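You operate a simulated robot arm through the tools that you are given. There is no shell and no other tool. Be economical: measure what you need, move in short steps, check, and stop when the job is done.

You are at the controls of a simulated robot arm. One attempt, no reset.

TASK
Press the freeze key three times.

The check looks at the end state, three seconds after you hand in, the way a careful person would. Anything else that was tipped, shoved, dropped, spilled or broken makes it a failure.

THE ROBOT
A 7-joint arm with a two-finger parallel gripper, fixed in place. Base frame: the origin is at the foot of the arm, x ahead of it, y to its left, z up. Readings come in m, degrees, newtons and seconds.
Its first joint turns from -66.0 to 66.0 degrees. Payload 2.4 kg.
Tool frame: the origin (TCP) lies between the finger pads and is the grasp point; the fingertips stand 0.03 m ahead of it; z points along the fingers, y is the line along which they close. The gripper opens to 0.094 m. The fingers are 0.028 m wide and 0.01 m thick; the gripper's body (0.05 by 0.096 m) begins 0.055 m behind the TCP.
Orientation is that of the tool frame in the base frame, as [roll, pitch, yaw] about the fixed x, y, z axes, in that order (R = Rz(yaw) Ry(pitch) Rx(roll)). With the fingers straight down and closing along the base's y, the tool's x points along the base's -x, its y along +y and its z along -z.

THE INTERFACE
- The arm moves only by the tool step_arm. Its argument "increments" is a list of rows, each an object of numbers (a shift or turn left out is 0, a gripper value left out holds the last): "ax", "ay", "az": the turn, a rotation vector about the tool's x, y, z in degrees; "dx", "dy", "dz": the shift along the tool's x, y, z in mm; "fingers": the closure in counts, from 0 (fully open) to 255 (shut). In form: [{"ax": .., "ay": .., "az": .., "dx": .., "dy": .., "dz": .., "fingers": ..}, ...]. A call has 1 to 20 rows; each row shifts and turns the commanded pose from where the row before left it, along the tool's axes as they then stand. A row lasts 0.2 s, in which the tool goes at most 0.05 m and 8.6 degrees; a call with a longer step from one row to the next is refused whole, and so is a gripper value outside its range. A pose out of reach is approached as far as the arm can. The call stops where the force on the tool passes 40 N (or 10 N more than at its start, if that is more) or the arm is blocked; 0.2 s more then pass. Each finger travels about 0.153 m/s and halts on what it meets, pressing with about 25 N; the grip force reading is that of the motor and also rises with nothing between the fingers. The clock runs only during rows and for 0.2 s after the last one: add rows that do not move to give the fingers time. It gives the time, the measured TCP pose, the force on the tool (base axes), the opening and the grip force at its end, in the units of the frame above (readings bear some noise), and new pictures: "pictures" is both (left out), scene, wrist or none.
- Cameras (640 x 400 px; columns grow to the right, rows downward): "scene" is fixed at [0.0454, 0.4847, 1.4521]; the picture's right is [-0.66, -0.76, 0.00], its down [-0.43, 0.37, -0.82] and it looks along [0.62, -0.54, -0.57] (base axes); focal length 316 px, centre (320, 200). "wrist" rides on the gripper at [-0.037, 0, -0.058] in the tool frame; the picture's right is [0.00, -1.00, 0.00], its down [0.97, 0.00, -0.24] and it looks along [0.24, 0.00, 0.97] (tool axes); focal length 218 px, centre (320, 200). There is no depth. A picture from a camera that has moved, and an enlarged one, comes with that camera's place and axes in the base frame and with its lens. The place of the scene camera against the robot may be out by one fixed shift of up to 0.012 m in any direction.
- zoom(camera, box): a new picture of the part [left, top, right, bottom] of that camera's present view, enlarged. It takes no simulated time.
- hand_in(): hands the job in; it is judged then, once.

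Go step by step. Nothing tells you positions but the pictures and the camera data: compare them with the known pose of the tool, close in by small moves and look again before you grip or let go. The budget is 90 turns and 150 pictures, counting those below and the enlarged ones. Unless the task says otherwise, let go and move clear before handing in, and close with one line.

The tools are called after "Emit:" as name(argument=value, ...) on one line, values as JSON. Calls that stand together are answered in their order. step_arm: Moves the arm, as the interface text tells. Its arguments: {"type":"object","properties":{"increments":{"type":"array","items":{"type":"object","properties":{"ax":{"type":"number"},"ay":{"type":"number"},"az":{"type":"number"},"dx":{"type":"number"},"dy":{"type":"number"},"dz":{"type":"number"},"fingers":{"type":"number"}}}},"pictures":{"type":"string","enum":["both","scene","wrist","none"]}},"required":["increments"]} The other tools are called the same way: zoom (camera, box) takes an enlarged picture of a part of a camera's view; hand_in () hands the job in.

At the start:

```text
clock: 0.0
tool_pos: [0.2911, 0.1739, 1.1943]
ee_rot: [179.9, 0.1, -180.0]
contact_force: [-0.5, 0.7, -0.1]
opening: 0.0941
grip_force: 0.0
```

scene: 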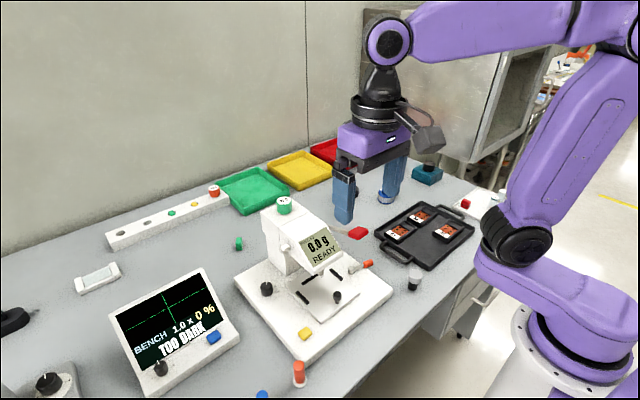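
wrist: 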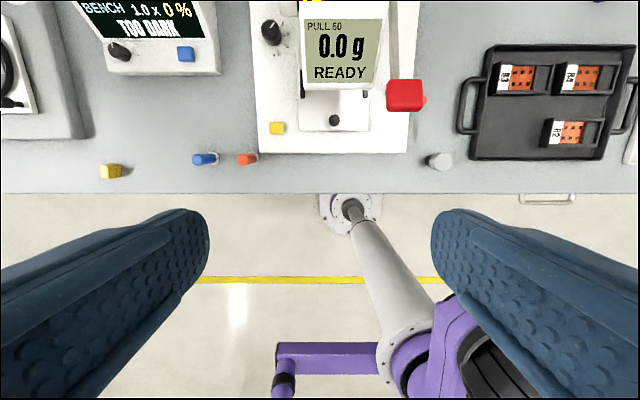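

I see a bench with a display (blue key, dark knob) and a pull tester (yellow key); I need to find which key is labelled freeze, so I zoom in.

Emit:
zoom(camera="scene", box=[100, 260, 260, 400])

Emit:
zoom(camera="scene", box=[230, 190, 390, 370])

Emit:
zoom(camera="wrist", box=[80, 0, 460, 200])

```text
2.86 times, centred on (180, 330) of scene
camera zoom: at [0.0454, 0.4847, 1.4521], right [-0.66, -0.76, 0.0], down [-0.43, 0.37, -0.82], along [0.62, -0.54, -0.57], focal length 904 px, centre (720, -171)
```

zoom: 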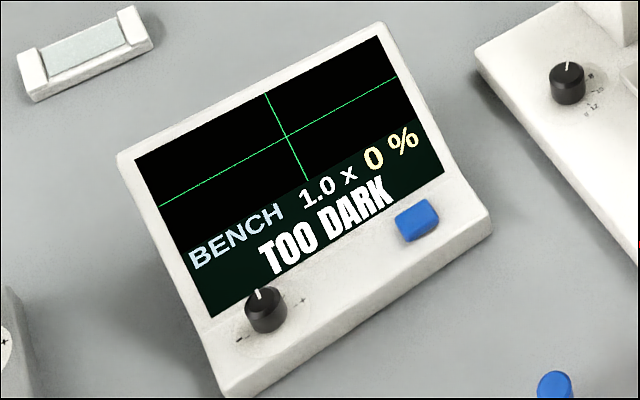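

```text
2.22 times, centred on (310, 280) of scene
camera zoom: at [0.0454, 0.4847, 1.4521], right [-0.66, -0.76, 0.0], down [-0.43, 0.37, -0.82], along [0.62, -0.54, -0.57], focal length 703 px, centre (342, 22)
```

zoom: 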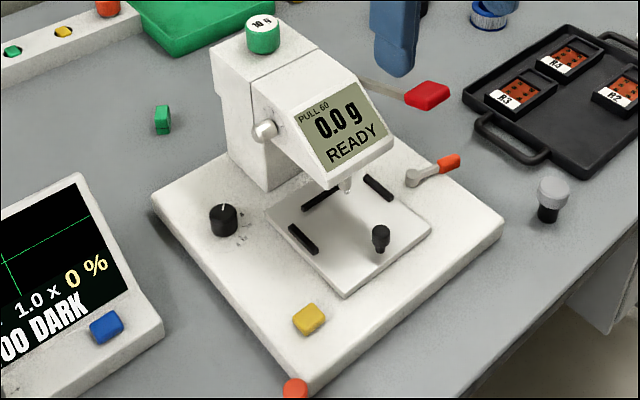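

```text
1.68 times, centred on (270, 100) of wrist
camera zoom: at [0.3291, 0.1738, 1.2507], right [0.0, -1.0, 0.0], down [-0.97, 0.0, 0.24], along [-0.24, 0.0, -0.97], focal length 368 px, centre (404, 368)
```

zoom: 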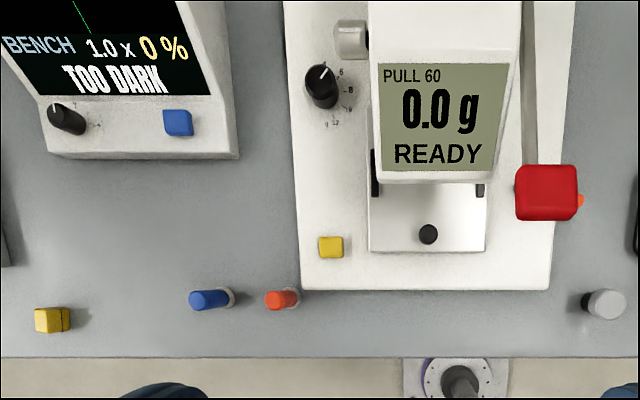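

The display unit, a live camera monitor, carries one blue key, which I take to be freeze (yellow belongs to the pull tester). It's at roughly (0.48, 0.395, ~0.85). I shut the fingers and move over near it for a better look.

Emit:
step_arm(increments=[{"fingers": 255}, {"dy": 40, "dx": -20}, {"dy": 40, "dx": -20}, {"dy": 40, "dx": -20}, {"dy": 40, "dx": -20}, {"dy": 40, "dx": -20}, {"dx": -20, "dy": 20, "dz": 20}, {"dz": 40}, {"dz": 40}, {}])

```text
clock: 2.2
tool_pos: [0.4116, 0.3937, 1.0925]
ee_rot: [180.0, 0.1, 180.0]
contact_force: [-0.4, -0.1, -0.5]
opening: 0.0
grip_force: 24.9
camera wrist: at [0.4495, 0.3945, 1.1501], right [0.0, -1.0, 0.0], down [-0.97, 0.0, 0.24], along [-0.24, 0.0, -0.97], focal length 218 px, centre (320, 200)
```

scene: 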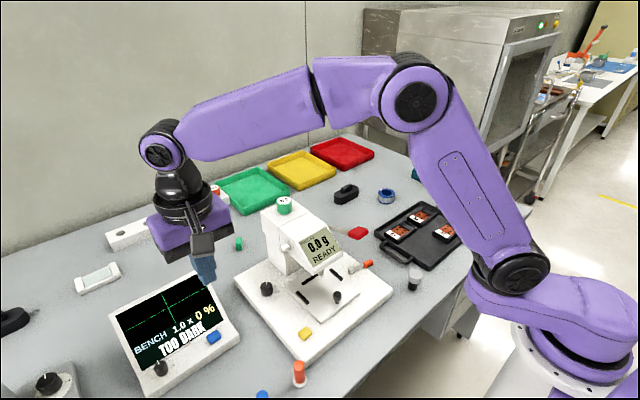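
wrist: 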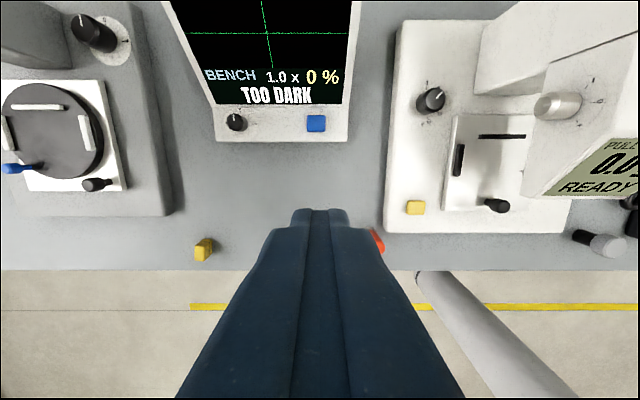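

The blue key is ahead of the tool. I zoom for a better pixel fix, then go closer.

Emit:
zoom(camera="wrist", box=[200, 50, 360, 150])

Emit:
step_arm(increments=[{"dx": -30, "dz": 20}, {"dz": 40}, {}, {}], pictures="wrist")

Emit:
zoom(camera="wrist", box=[240, 100, 400, 200])

```text
4.00 times, centred on (280, 100) of wrist
camera zoom: at [0.4495, 0.3945, 1.1501], right [0.0, -1.0, 0.0], down [-0.97, 0.0, 0.24], along [-0.24, 0.0, -0.97], focal length 873 px, centre (480, 600)
```

zoom: 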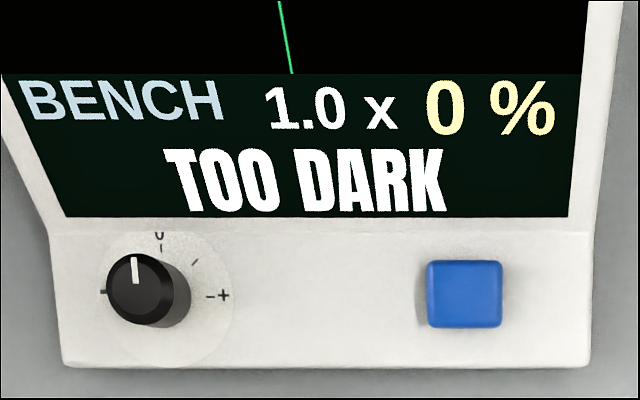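

```text
clock: 3.2
tool_pos: [0.4418, 0.3948, 1.0349]
ee_rot: [180.0, 0.0, 180.0]
contact_force: [-0.4, 0.4, 0.1]
opening: 0.0
grip_force: 25.0
camera wrist: at [0.479, 0.3941, 1.0908], right [0.0, -1.0, 0.0], down [-0.97, 0.0, 0.24], along [-0.24, 0.0, -0.97], focal length 218 px, centre (320, 200)
```

wrist: 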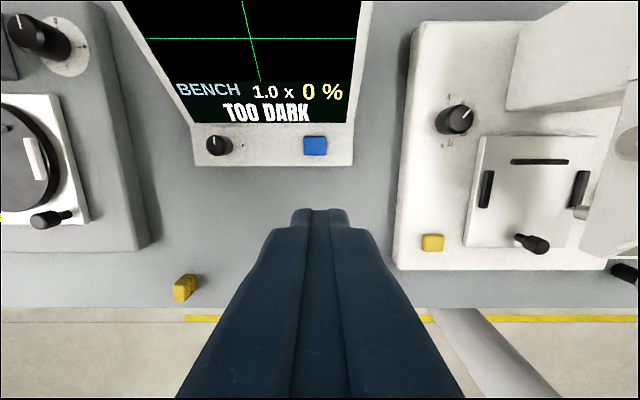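

```text
4.00 times, centred on (320, 150) of wrist
camera zoom: at [0.479, 0.3941, 1.0908], right [0.0, -1.0, 0.0], down [-0.97, 0.0, 0.24], along [-0.24, 0.0, -0.97], focal length 873 px, centre (320, 400)
```

zoom: 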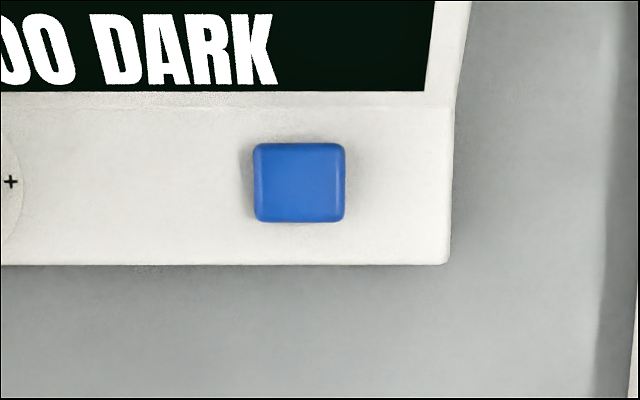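

The key sits at about x 0.479, y 0.400, top near z 0.85, on a nearly level strip below the sloping screen. I place the tip over it at about z 0.91 and look.

Emit:
step_arm(increments=[{"dx": -33, "dy": 5}, {"dz": 40}, {"dz": 40}, {"dz": 15}, {}, {}])

Emit:
zoom(camera="wrist", box=[240, 120, 400, 220])

Emit:
zoom(camera="scene", box=[160, 280, 260, 380])

```text
clock: 4.6
tool_pos: [0.4742, 0.4002, 0.9382]
ee_rot: [180.0, 0.0, -179.9]
contact_force: [0.3, 0.3, 0.3]
opening: 0.0
grip_force: 25.3
camera wrist: at [0.5114, 0.3993, 0.9954], right [0.0, -1.0, 0.0], down [-0.97, 0.0, 0.24], along [-0.24, 0.0, -0.97], focal length 218 px, centre (320, 200)
```

scene: 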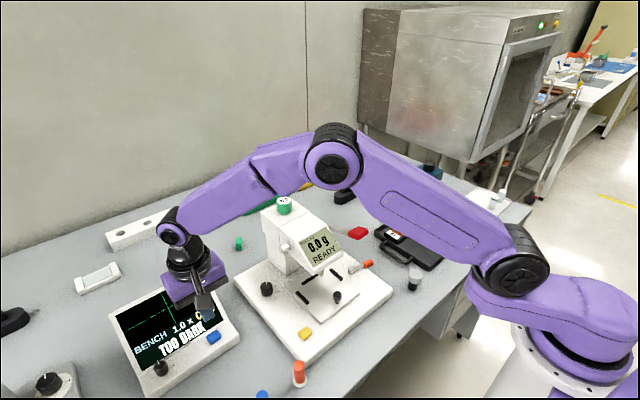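
wrist: 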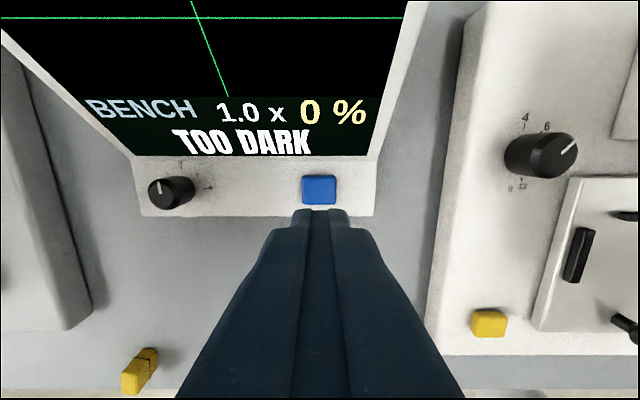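

```text
4.00 times, centred on (320, 170) of wrist
camera zoom: at [0.5114, 0.3993, 0.9954], right [0.0, -1.0, 0.0], down [-0.97, 0.0, 0.24], along [-0.24, 0.0, -0.97], focal length 873 px, centre (320, 320)
```

zoom: 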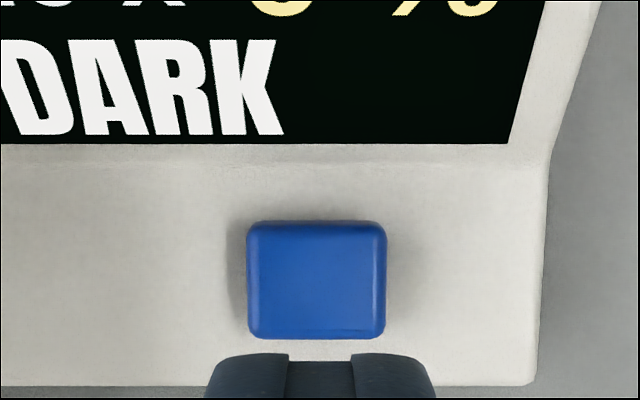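

```text
4.00 times, centred on (210, 330) of scene
camera zoom: at [0.0454, 0.4847, 1.4521], right [-0.66, -0.76, 0.0], down [-0.43, 0.37, -0.82], along [0.62, -0.54, -0.57], focal length 1265 px, centre (760, -320)
```

zoom: 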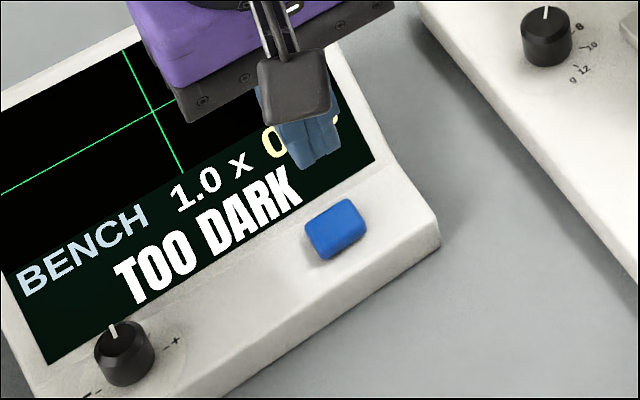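

Views agree: key at (0.4796, 0.400), top about z 0.837; the tip stands about 70 mm above. I descend most of it and check.

Emit:
step_arm(increments=[{"dx": -3, "dz": 20}, {"dz": 20}, {"dz": 10}, {}, {}])

Emit:
zoom(camera="scene", box=[160, 280, 260, 380])

Emit:
zoom(camera="wrist", box=[240, 150, 400, 250])

```text
clock: 5.8
tool_pos: [0.478, 0.4001, 0.8885]
ee_rot: [180.0, 0.1, -179.9]
contact_force: [-0.8, -0.6, -0.1]
opening: 0.0
grip_force: 25.1
camera wrist: at [0.5148, 0.3988, 0.9457], right [0.0, -1.0, 0.0], down [-0.97, 0.0, 0.24], along [-0.24, 0.0, -0.97], focal length 218 px, centre (320, 200)
```

scene: 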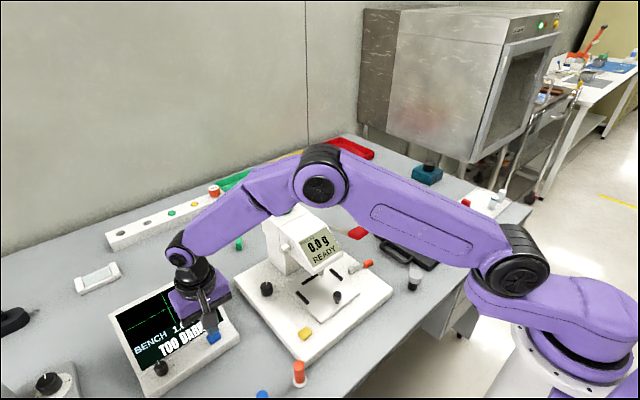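
wrist: 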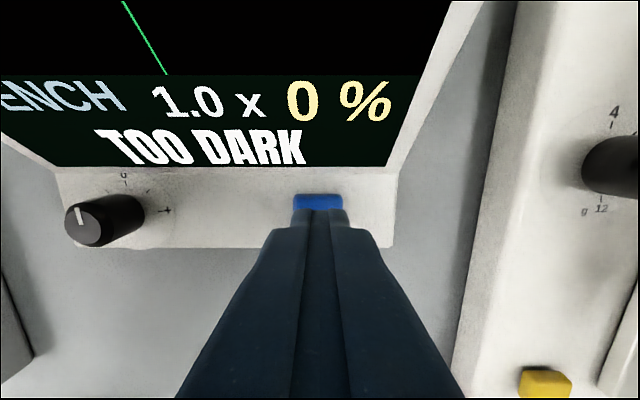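

```text
4.00 times, centred on (210, 330) of scene
camera zoom: at [0.0454, 0.4847, 1.4521], right [-0.66, -0.76, 0.0], down [-0.43, 0.37, -0.82], along [0.62, -0.54, -0.57], focal length 1265 px, centre (760, -320)
```

zoom: 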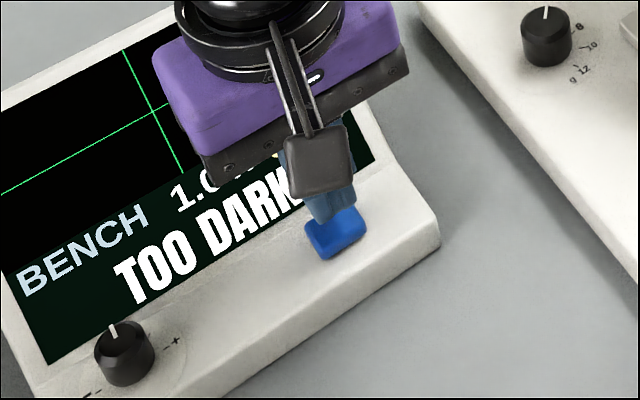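

```text
4.00 times, centred on (320, 200) of wrist
camera zoom: at [0.5148, 0.3988, 0.9457], right [0.0, -1.0, 0.0], down [-0.97, 0.0, 0.24], along [-0.24, 0.0, -0.97], focal length 873 px, centre (320, 200)
```

zoom: 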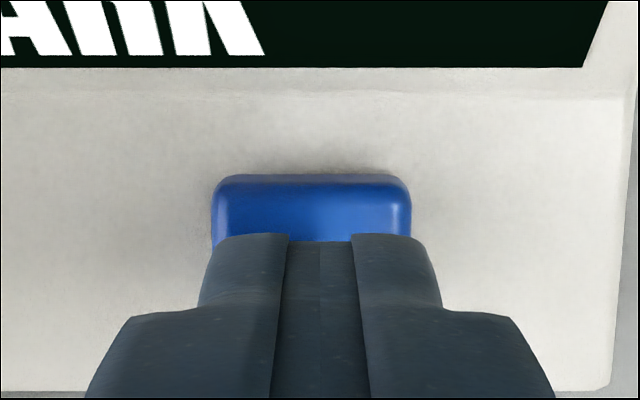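

Consistent: about 20 mm left to the key top. I go down 17 mm, then feel for it in small steps.

Emit:
step_arm(increments=[{"dz": 10}, {"dz": 7}, {}, {}], pictures="none")

Emit:
step_arm(increments=[{"dz": 1}, {"dz": 1}, {"dz": 1}, {}], pictures="none")

Emit:
zoom(camera="scene", box=[160, 280, 260, 380])

Emit:
zoom(camera="wrist", box=[160, 50, 480, 250])

```text
clock: 6.8
tool_pos: [0.4785, 0.3985, 0.8728]
ee_rot: [-179.9, 0.1, -179.9]
contact_force: [0.8, -0.1, -0.1]
opening: 0.0
grip_force: 25.1
```

```text
clock: 7.8
tool_pos: [0.4775, 0.4001, 0.8682]
ee_rot: [-180.0, 0.0, 180.0]
contact_force: [-0.2, 0.0, 0.2]
opening: 0.0
grip_force: 25.6
```

```text
4.00 times, centred on (210, 330) of scene
camera zoom: at [0.0454, 0.4846, 1.4521], right [-0.66, -0.76, 0.0], down [-0.43, 0.37, -0.82], along [0.62, -0.54, -0.57], focal length 1265 px, centre (760, -320)
```

zoom: 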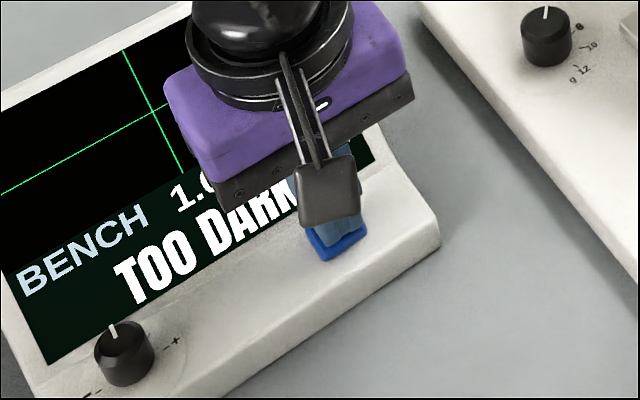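

```text
2.00 times, centred on (320, 150) of wrist
camera zoom: at [0.5154, 0.3988, 0.9257], right [0.0, -1.0, 0.0], down [-0.97, 0.0, 0.24], along [-0.24, 0.0, -0.97], focal length 436 px, centre (320, 300)
```

zoom: 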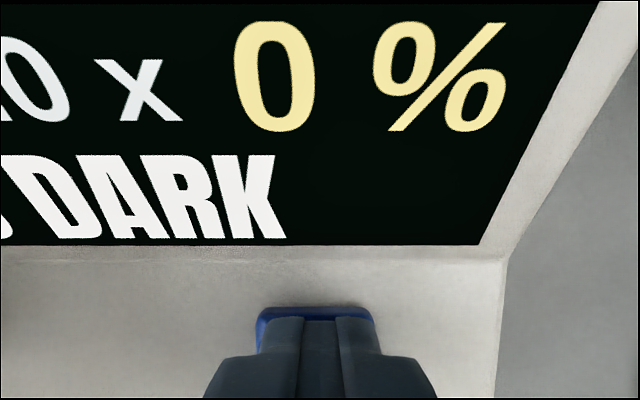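

No contact yet. I continue down 1 mm at a time, watching the force and screen.

Emit:
step_arm(increments=[{"dz": 1}, {"dz": 1}], pictures="none")

Emit:
step_arm(increments=[{"dz": 1}, {}], pictures="none")

Emit:
zoom(camera="wrist", box=[0, 0, 640, 400])

```text
clock: 8.4
tool_pos: [0.4781, 0.3995, 0.8653]
ee_rot: [180.0, 0.1, 180.0]
contact_force: [0.4, -0.6, 1.7]
opening: 0.0
grip_force: 24.7
```

```text
clock: 9.0
tool_pos: [0.4785, 0.3992, 0.8661]
ee_rot: [-180.0, 0.0, 180.0]
contact_force: [0.5, -0.8, 3.3]
opening: 0.0001
grip_force: 25.1
```

```text
1.00 times, centred on (320, 200) of wrist
camera zoom: at [0.5151, 0.399, 0.9231], right [0.0, -1.0, 0.0], down [-0.97, 0.0, 0.24], along [-0.24, 0.0, -0.97], focal length 218 px, centre (320, 200)
```

zoom: 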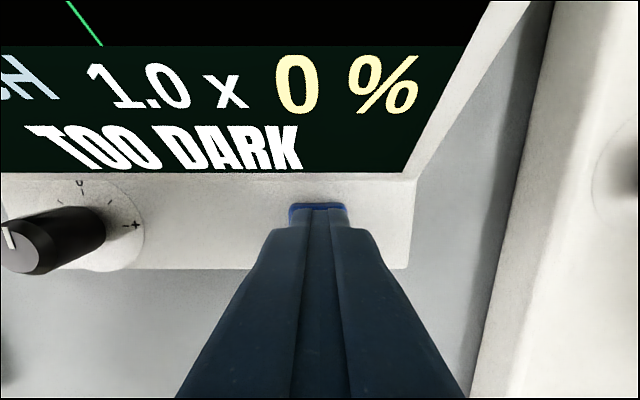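

Contact at about TCP z 0.866, 3 N, no change on screen yet. I press a little further.

Emit:
step_arm(increments=[{"dz": 1}, {}], pictures="none")

Emit:
step_arm(increments=[{"dz": 1}, {}], pictures="both")

```text
clock: 9.6
tool_pos: [0.4769, 0.3984, 0.8652]
ee_rot: [179.9, 0.0, -180.0]
contact_force: [-0.1, -1.2, 7.0]
opening: 0.0002
grip_force: 24.7
```

```text
clock: 10.2
tool_pos: [0.4766, 0.3998, 0.8652]
ee_rot: [180.0, 0.1, 179.9]
contact_force: [-1.0, -0.4, 11.6]
opening: 0.0
grip_force: 25.0
camera wrist: at [0.5151, 0.399, 0.9216], right [0.0, -1.0, 0.0], down [-0.97, 0.0, 0.24], along [-0.24, 0.0, -0.97], focal length 218 px, centre (320, 200)
```

scene: 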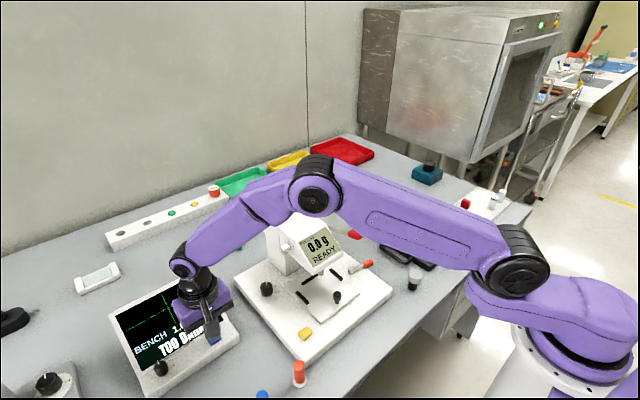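
wrist: 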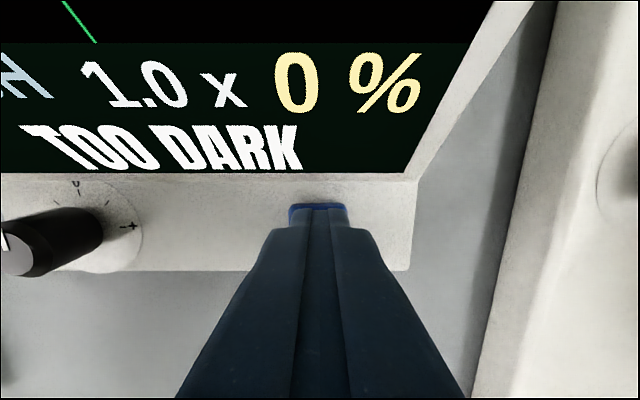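

Force is now 11.6 N with the screen unchanged. I press on slightly, keeping it moderate.

Emit:
step_arm(increments=[{"dz": 1}, {}], pictures="wrist")

Emit:
step_arm(increments=[{"dz": 1}, {}], pictures="wrist")

```text
clock: 10.8
tool_pos: [0.4773, 0.3989, 0.8632]
ee_rot: [179.9, 0.1, 179.9]
contact_force: [-1.4, -2.1, 17.1]
opening: 0.0002
grip_force: 24.8
camera wrist: at [0.515, 0.399, 0.9207], right [0.0, -1.0, 0.0], down [-0.97, 0.0, 0.24], along [-0.24, 0.0, -0.97], focal length 218 px, centre (320, 200)
```

wrist: 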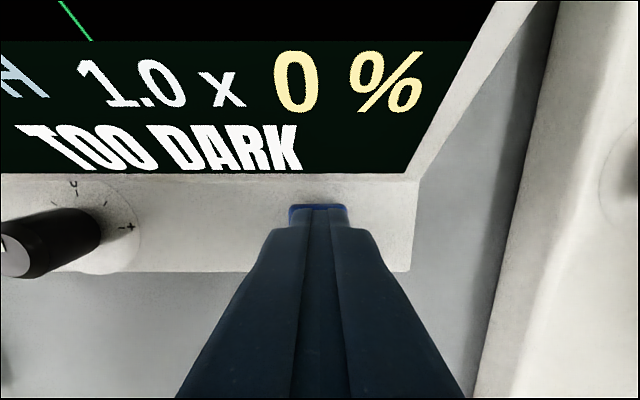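

```text
clock: 11.4
tool_pos: [0.4778, 0.3991, 0.8616]
ee_rot: [180.0, -0.1, 180.0]
contact_force: [-3.0, -3.5, 22.6]
opening: 0.0
grip_force: 25.5
camera wrist: at [0.5151, 0.399, 0.9196], right [0.0, -1.0, 0.0], down [-0.97, 0.0, 0.24], along [-0.24, 0.0, -0.97], focal length 218 px, centre (320, 200)
```

wrist: 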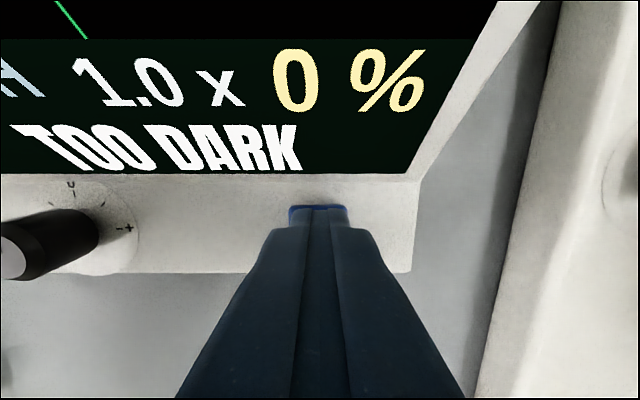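

The key is still travelling against its spring (about 5.5 N/mm). I go on a bit to find the end of travel.

Emit:
step_arm(increments=[{"dz": 1}, {}], pictures="wrist")

Emit:
zoom(camera="scene", box=[100, 260, 260, 400])

```text
clock: 12.0
tool_pos: [0.4782, 0.3999, 0.8616]
ee_rot: [180.0, 0.1, -180.0]
contact_force: [-5.7, -5.8, 28.4]
opening: 0.0
grip_force: 25.1
camera wrist: at [0.5151, 0.3991, 0.9186], right [0.0, -1.0, 0.0], down [-0.97, 0.0, 0.24], along [-0.24, 0.0, -0.97], focal length 218 px, centre (320, 200)
```

wrist: 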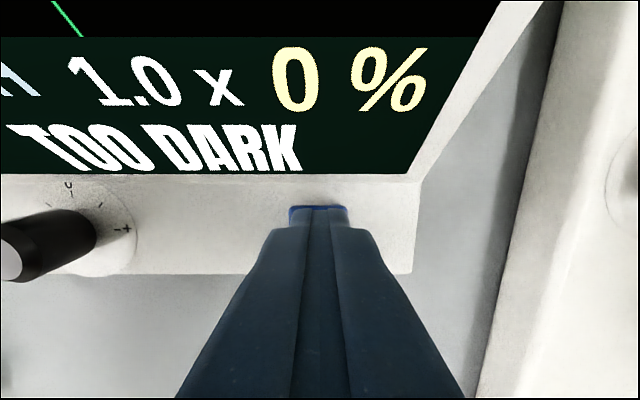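

```text
2.86 times, centred on (180, 330) of scene
camera zoom: at [0.0448, 0.4842, 1.4523], right [-0.66, -0.76, 0.0], down [-0.43, 0.37, -0.82], along [0.62, -0.54, -0.57], focal length 904 px, centre (720, -171)
```

zoom: 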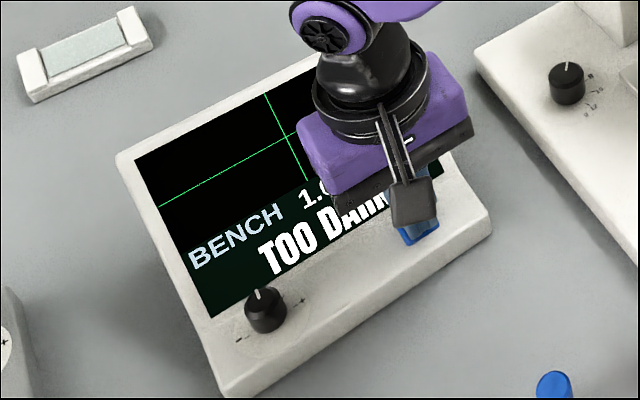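

28 N with side load beginning: enough. I release upward and see whether the display responds.

Emit:
step_arm(increments=[{"dz": -3}, {"dz": -4}, {"dz": -10}, {}, {}])

Emit:
zoom(camera="scene", box=[100, 260, 260, 400])

```text
clock: 13.2
tool_pos: [0.4773, 0.3988, 0.8767]
ee_rot: [179.9, 0.0, -179.9]
contact_force: [-0.2, 0.1, 0.3]
opening: 0.0001
grip_force: 25.4
camera wrist: at [0.5151, 0.3988, 0.9345], right [0.0, -1.0, 0.0], down [-0.97, 0.0, 0.24], along [-0.24, 0.0, -0.97], focal length 218 px, centre (320, 200)
```

scene: 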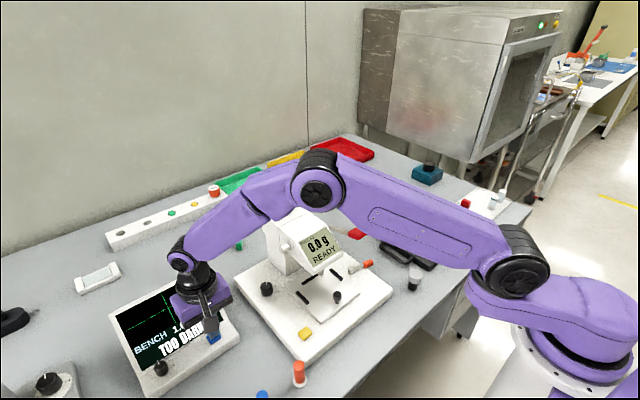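
wrist: 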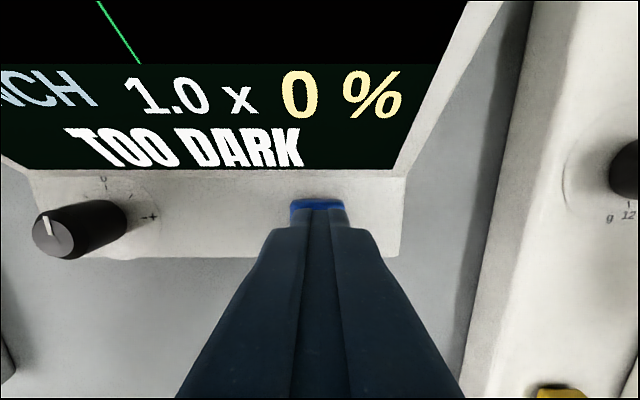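

```text
2.86 times, centred on (180, 330) of scene
camera zoom: at [0.0454, 0.4847, 1.4521], right [-0.66, -0.76, 0.0], down [-0.43, 0.37, -0.82], along [0.62, -0.54, -0.57], focal length 904 px, centre (720, -171)
```

zoom: 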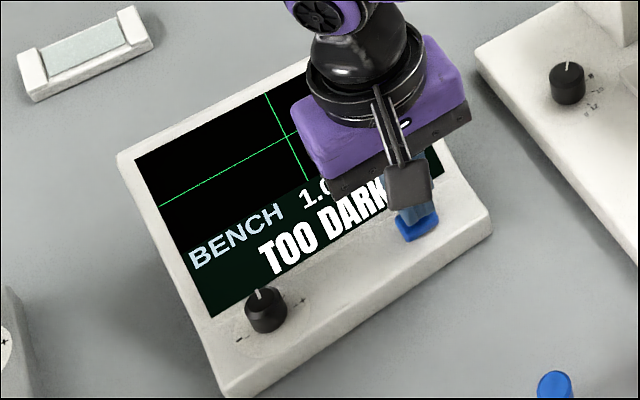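

No visible change from here. I rise to view the full screen and key unobstructed before deciding whether that press registered.

Emit:
step_arm(increments=[{"dz": -40}, {"dz": -40}, {"dz": -40}, {"dz": -40, "dx": 20}, {"dx": 30}, {"dx": 30}, {}], pictures="none")

Emit:
zoom(camera="wrist", box=[160, 0, 480, 200])

Emit:
zoom(camera="wrist", box=[0, 0, 640, 400])

Emit:
zoom(camera="scene", box=[0, 260, 260, 400])

```text
clock: 14.8
tool_pos: [0.3988, 0.3986, 1.0373]
ee_rot: [180.0, 0.0, 179.9]
contact_force: [0.4, -0.1, 0.3]
opening: 0.0
grip_force: 25.3
```

```text
2.00 times, centred on (320, 100) of wrist
camera zoom: at [0.4352, 0.3983, 1.095], right [0.0, -1.0, 0.0], down [-0.97, 0.0, 0.24], along [-0.24, 0.0, -0.97], focal length 436 px, centre (320, 400)
```

zoom: 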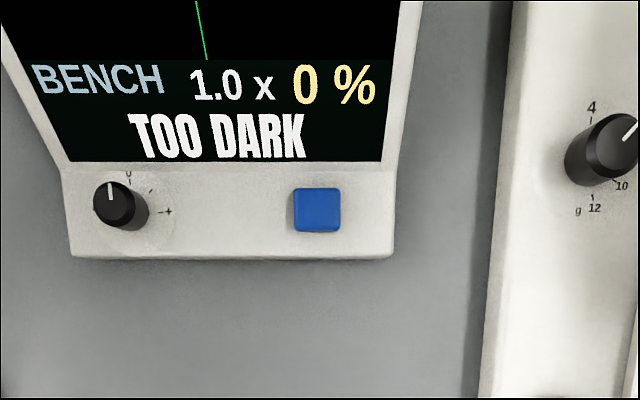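

```text
1.00 times, centred on (320, 200) of wrist
camera zoom: at [0.4352, 0.3983, 1.095], right [0.0, -1.0, 0.0], down [-0.97, 0.0, 0.24], along [-0.24, 0.0, -0.97], focal length 218 px, centre (320, 200)
```

zoom: 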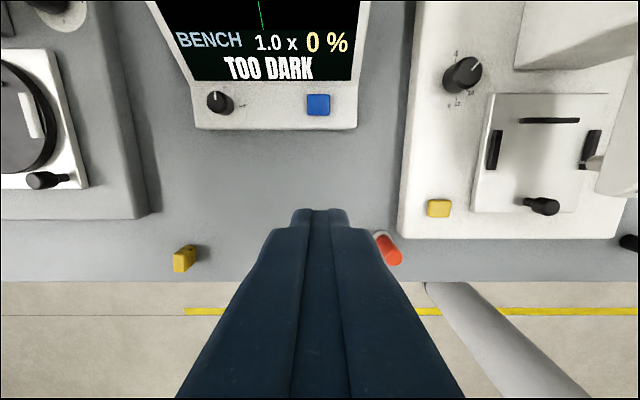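

```text
2.46 times, centred on (130, 330) of scene
camera zoom: at [0.0454, 0.4847, 1.4521], right [-0.66, -0.76, 0.0], down [-0.43, 0.37, -0.82], along [0.62, -0.54, -0.57], focal length 778 px, centre (788, -120)
```

zoom: 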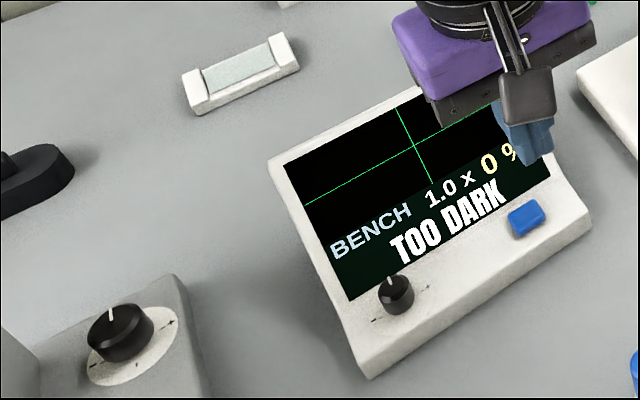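

The monitor hasn't moved and the key sprang back; images suggest it went down about 3 mm. I go back over it for the next press, watching the screen and finding the end of travel.

Emit:
step_arm(increments=[{"dx": -30}, {"dx": -30}, {"dx": -21, "dz": 40, "dy": 1}, {"dz": 40}, {"dz": 40}, {"dz": 40}, {"dz": 7}, {}, {}], pictures="none")

Emit:
zoom(camera="scene", box=[190, 310, 240, 360])

Emit:
step_arm(increments=[{"dz": 3}, {"dz": 3}, {"dz": 3}, {}, {}], pictures="none")

Emit:
zoom(camera="scene", box=[190, 310, 240, 360])

```text
clock: 16.8
tool_pos: [0.4798, 0.3983, 0.8703]
ee_rot: [180.0, 0.1, -180.0]
contact_force: [-0.2, -0.1, 0.8]
opening: 0.0
grip_force: 24.6
```

```text
8.00 times, centred on (215, 335) of scene
camera zoom: at [0.0454, 0.4847, 1.4521], right [-0.66, -0.76, 0.0], down [-0.43, 0.37, -0.82], along [0.62, -0.54, -0.57], focal length 2530 px, centre (1160, -880)
```

zoom: 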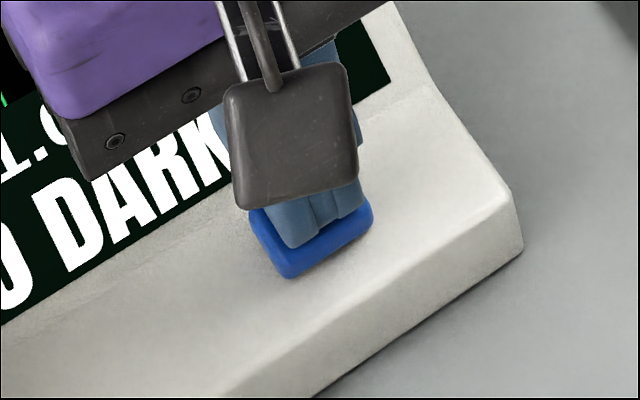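

```text
clock: 18.0
tool_pos: [0.4788, 0.3982, 0.8614]
ee_rot: [179.9, 0.1, -179.9]
contact_force: [-5.4, -5.9, 21.3]
opening: 0.0
grip_force: 24.9
```

```text
8.00 times, centred on (215, 335) of scene
camera zoom: at [0.0449, 0.4842, 1.4523], right [-0.66, -0.76, 0.0], down [-0.43, 0.37, -0.82], along [0.62, -0.54, -0.57], focal length 2530 px, centre (1160, -880)
```

zoom: 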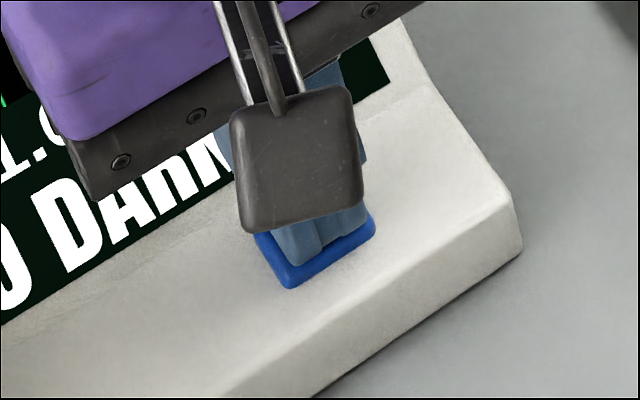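

The key visibly sinks into the panel. I press a little deeper to see whether it has bottomed.

Emit:
step_arm(increments=[{"dz": 1}, {"dz": 1}, {}], pictures="none")

Emit:
zoom(camera="scene", box=[190, 310, 240, 360])

Emit:
zoom(camera="scene", box=[100, 260, 260, 400])

```text
clock: 18.8
tool_pos: [0.4783, 0.3986, 0.8611]
ee_rot: [179.9, 0.2, -180.0]
contact_force: [-9.0, -7.9, 31.0]
opening: 0.0001
grip_force: 24.8
```

```text
8.00 times, centred on (215, 335) of scene
camera zoom: at [0.0447, 0.4841, 1.4523], right [-0.66, -0.76, 0.0], down [-0.43, 0.37, -0.82], along [0.62, -0.54, -0.57], focal length 2530 px, centre (1160, -880)
```

zoom: 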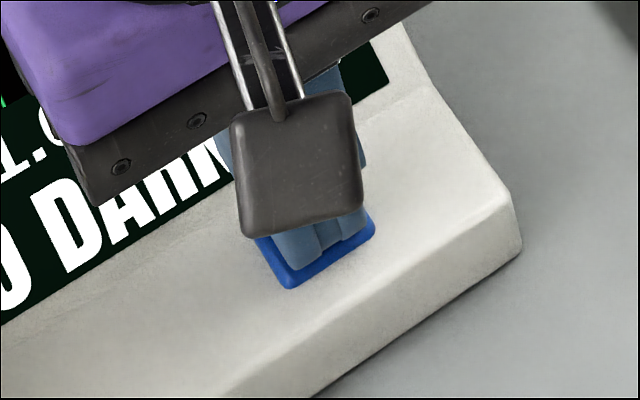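

```text
2.86 times, centred on (180, 330) of scene
camera zoom: at [0.0447, 0.4841, 1.4523], right [-0.66, -0.76, 0.0], down [-0.43, 0.37, -0.82], along [0.62, -0.54, -0.57], focal length 904 px, centre (720, -171)
```

zoom: 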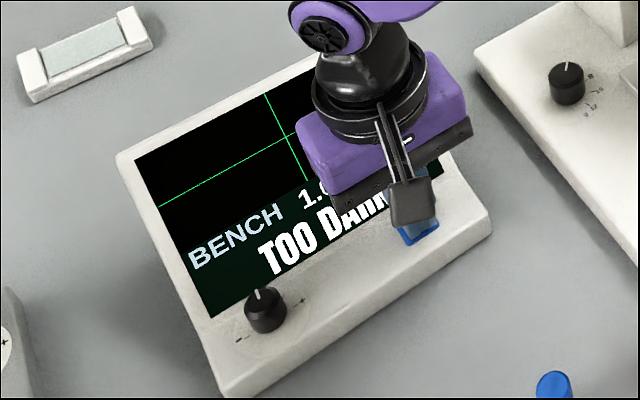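

The key has bottomed (no further motion from 21 to 31 N), so the first press, to 28 N, was also full travel. I release and make the third press, then release.

Emit:
step_arm(increments=[{"dz": -4}, {"dz": -5}, {"dz": -8}, {}, {}, {}], pictures="none")

Emit:
zoom(camera="scene", box=[190, 310, 240, 360])

Emit:
step_arm(increments=[{"dz": 6}, {"dz": 3}, {"dz": 3}, {"dz": 2}, {"dz": 1}, {"dz": 1}, {}, {}], pictures="none")

Emit:
zoom(camera="scene", box=[190, 310, 240, 360])

```text
clock: 20.2
tool_pos: [0.4792, 0.3993, 0.8749]
ee_rot: [-180.0, 0.0, 180.0]
contact_force: [0.2, 0.1, -0.2]
opening: 0.0
grip_force: 24.9
```

```text
8.00 times, centred on (215, 335) of scene
camera zoom: at [0.0454, 0.4847, 1.4521], right [-0.66, -0.76, 0.0], down [-0.43, 0.37, -0.82], along [0.62, -0.54, -0.57], focal length 2530 px, centre (1160, -880)
```

zoom: 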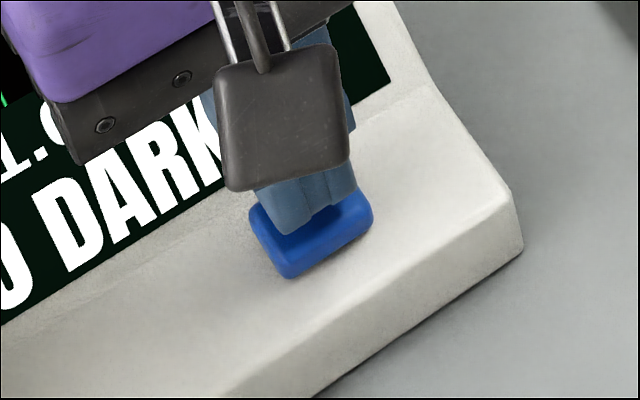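

```text
clock: 22.0
tool_pos: [0.4781, 0.3997, 0.8606]
ee_rot: [180.0, 0.1, -180.0]
contact_force: [-3.4, -6.5, 27.3]
opening: 0.0001
grip_force: 24.7
```

```text
8.00 times, centred on (215, 335) of scene
camera zoom: at [0.0449, 0.4841, 1.4523], right [-0.66, -0.76, 0.0], down [-0.43, 0.37, -0.82], along [0.62, -0.54, -0.57], focal length 2530 px, centre (1160, -880)
```

zoom: 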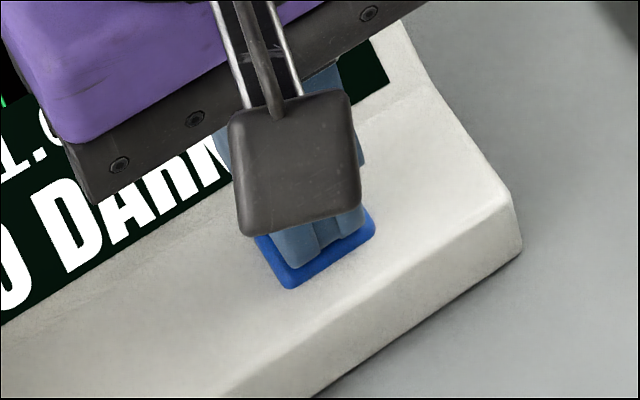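

The third press reached the bottom too. I release and lift clear, then check the scene.

Emit:
step_arm(increments=[{"dz": -4}, {"dz": -5}, {"dz": -20}, {"dz": -40}, {"dz": -40}, {"dz": -40}, {"dz": -40, "dx": 20}, {"dx": 40}, {"dx": 40, "dy": -40}, {"dy": -40}, {"dy": -40}, {}])

Emit:
zoom(camera="scene", box=[100, 260, 260, 400])

```text
refused: row 9 steps farther than a row can; nothing moved
```

```text
2.86 times, centred on (180, 330) of scene
camera zoom: at [0.0449, 0.4841, 1.4523], right [-0.66, -0.76, 0.0], down [-0.43, 0.37, -0.82], along [0.62, -0.54, -0.57], focal length 904 px, centre (720, -171)
```

zoom: 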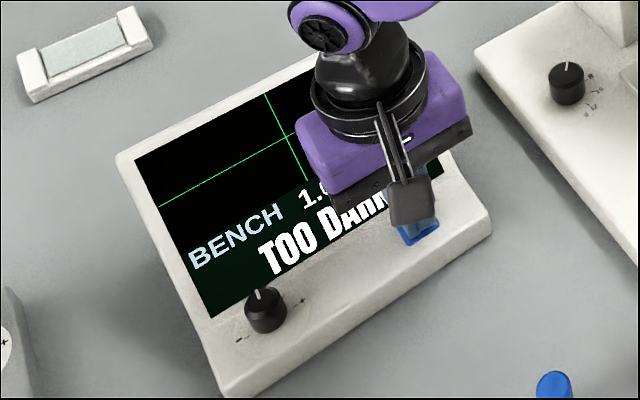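

That lift was refused for one over-long row, so nothing moved. I repeat it with shorter rows.

Emit:
step_arm(increments=[{"dz": -4}, {"dz": -5}, {"dz": -20}, {"dz": -40}, {"dz": -40}, {"dz": -40}, {"dz": -40, "dx": 20}, {"dx": 40}, {"dx": 30, "dy": -30}, {"dy": -40}, {"dy": -40}, {}])

Emit:
zoom(camera="scene", box=[100, 260, 260, 400])

```text
clock: 24.6
tool_pos: [0.3899, 0.2878, 1.0481]
ee_rot: [-179.9, 0.0, -180.0]
contact_force: [-0.3, 0.5, -0.6]
opening: 0.0
grip_force: 24.9
camera wrist: at [0.4272, 0.2884, 1.1065], right [0.0, -1.0, 0.0], down [-0.97, 0.0, 0.24], along [-0.24, 0.0, -0.97], focal length 218 px, centre (320, 200)
```

scene: 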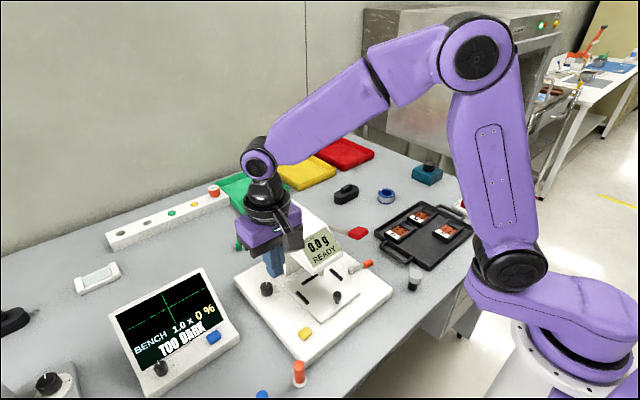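
wrist: 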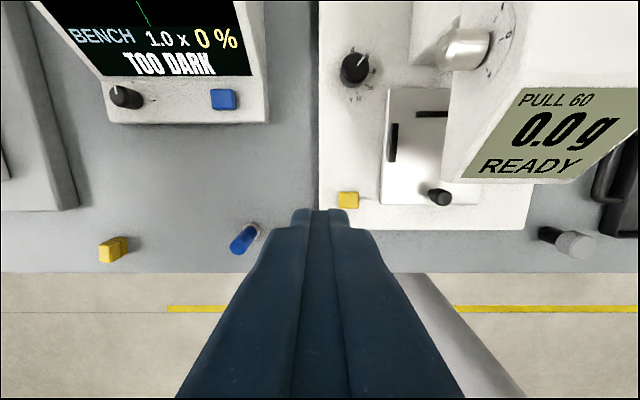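

```text
2.86 times, centred on (180, 330) of scene
camera zoom: at [0.0454, 0.4846, 1.4521], right [-0.66, -0.76, 0.0], down [-0.43, 0.37, -0.82], along [0.62, -0.54, -0.57], focal length 904 px, centre (720, -171)
```

zoom: 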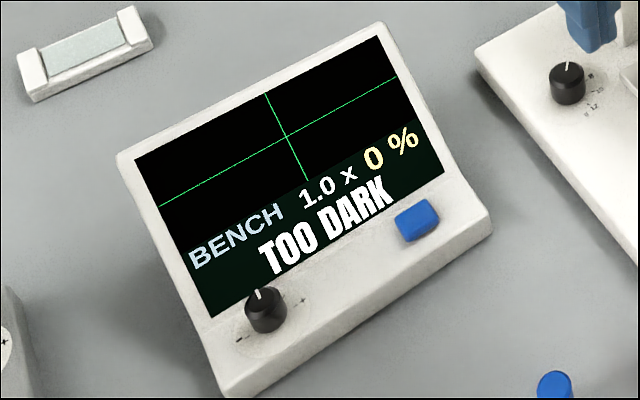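

The key is back up, the monitor hasn't moved and nothing else is disturbed. The arm is clear, so I hand in.

Emit:
hand_in()

```text
The job is handed in.
```

I pressed the blue key on the monitor three times, each to full travel and fully released. No key is labelled "freeze" and the screen never changed from "TOO DARK", so that it is the freeze key, and that the presses registered, is my inference.
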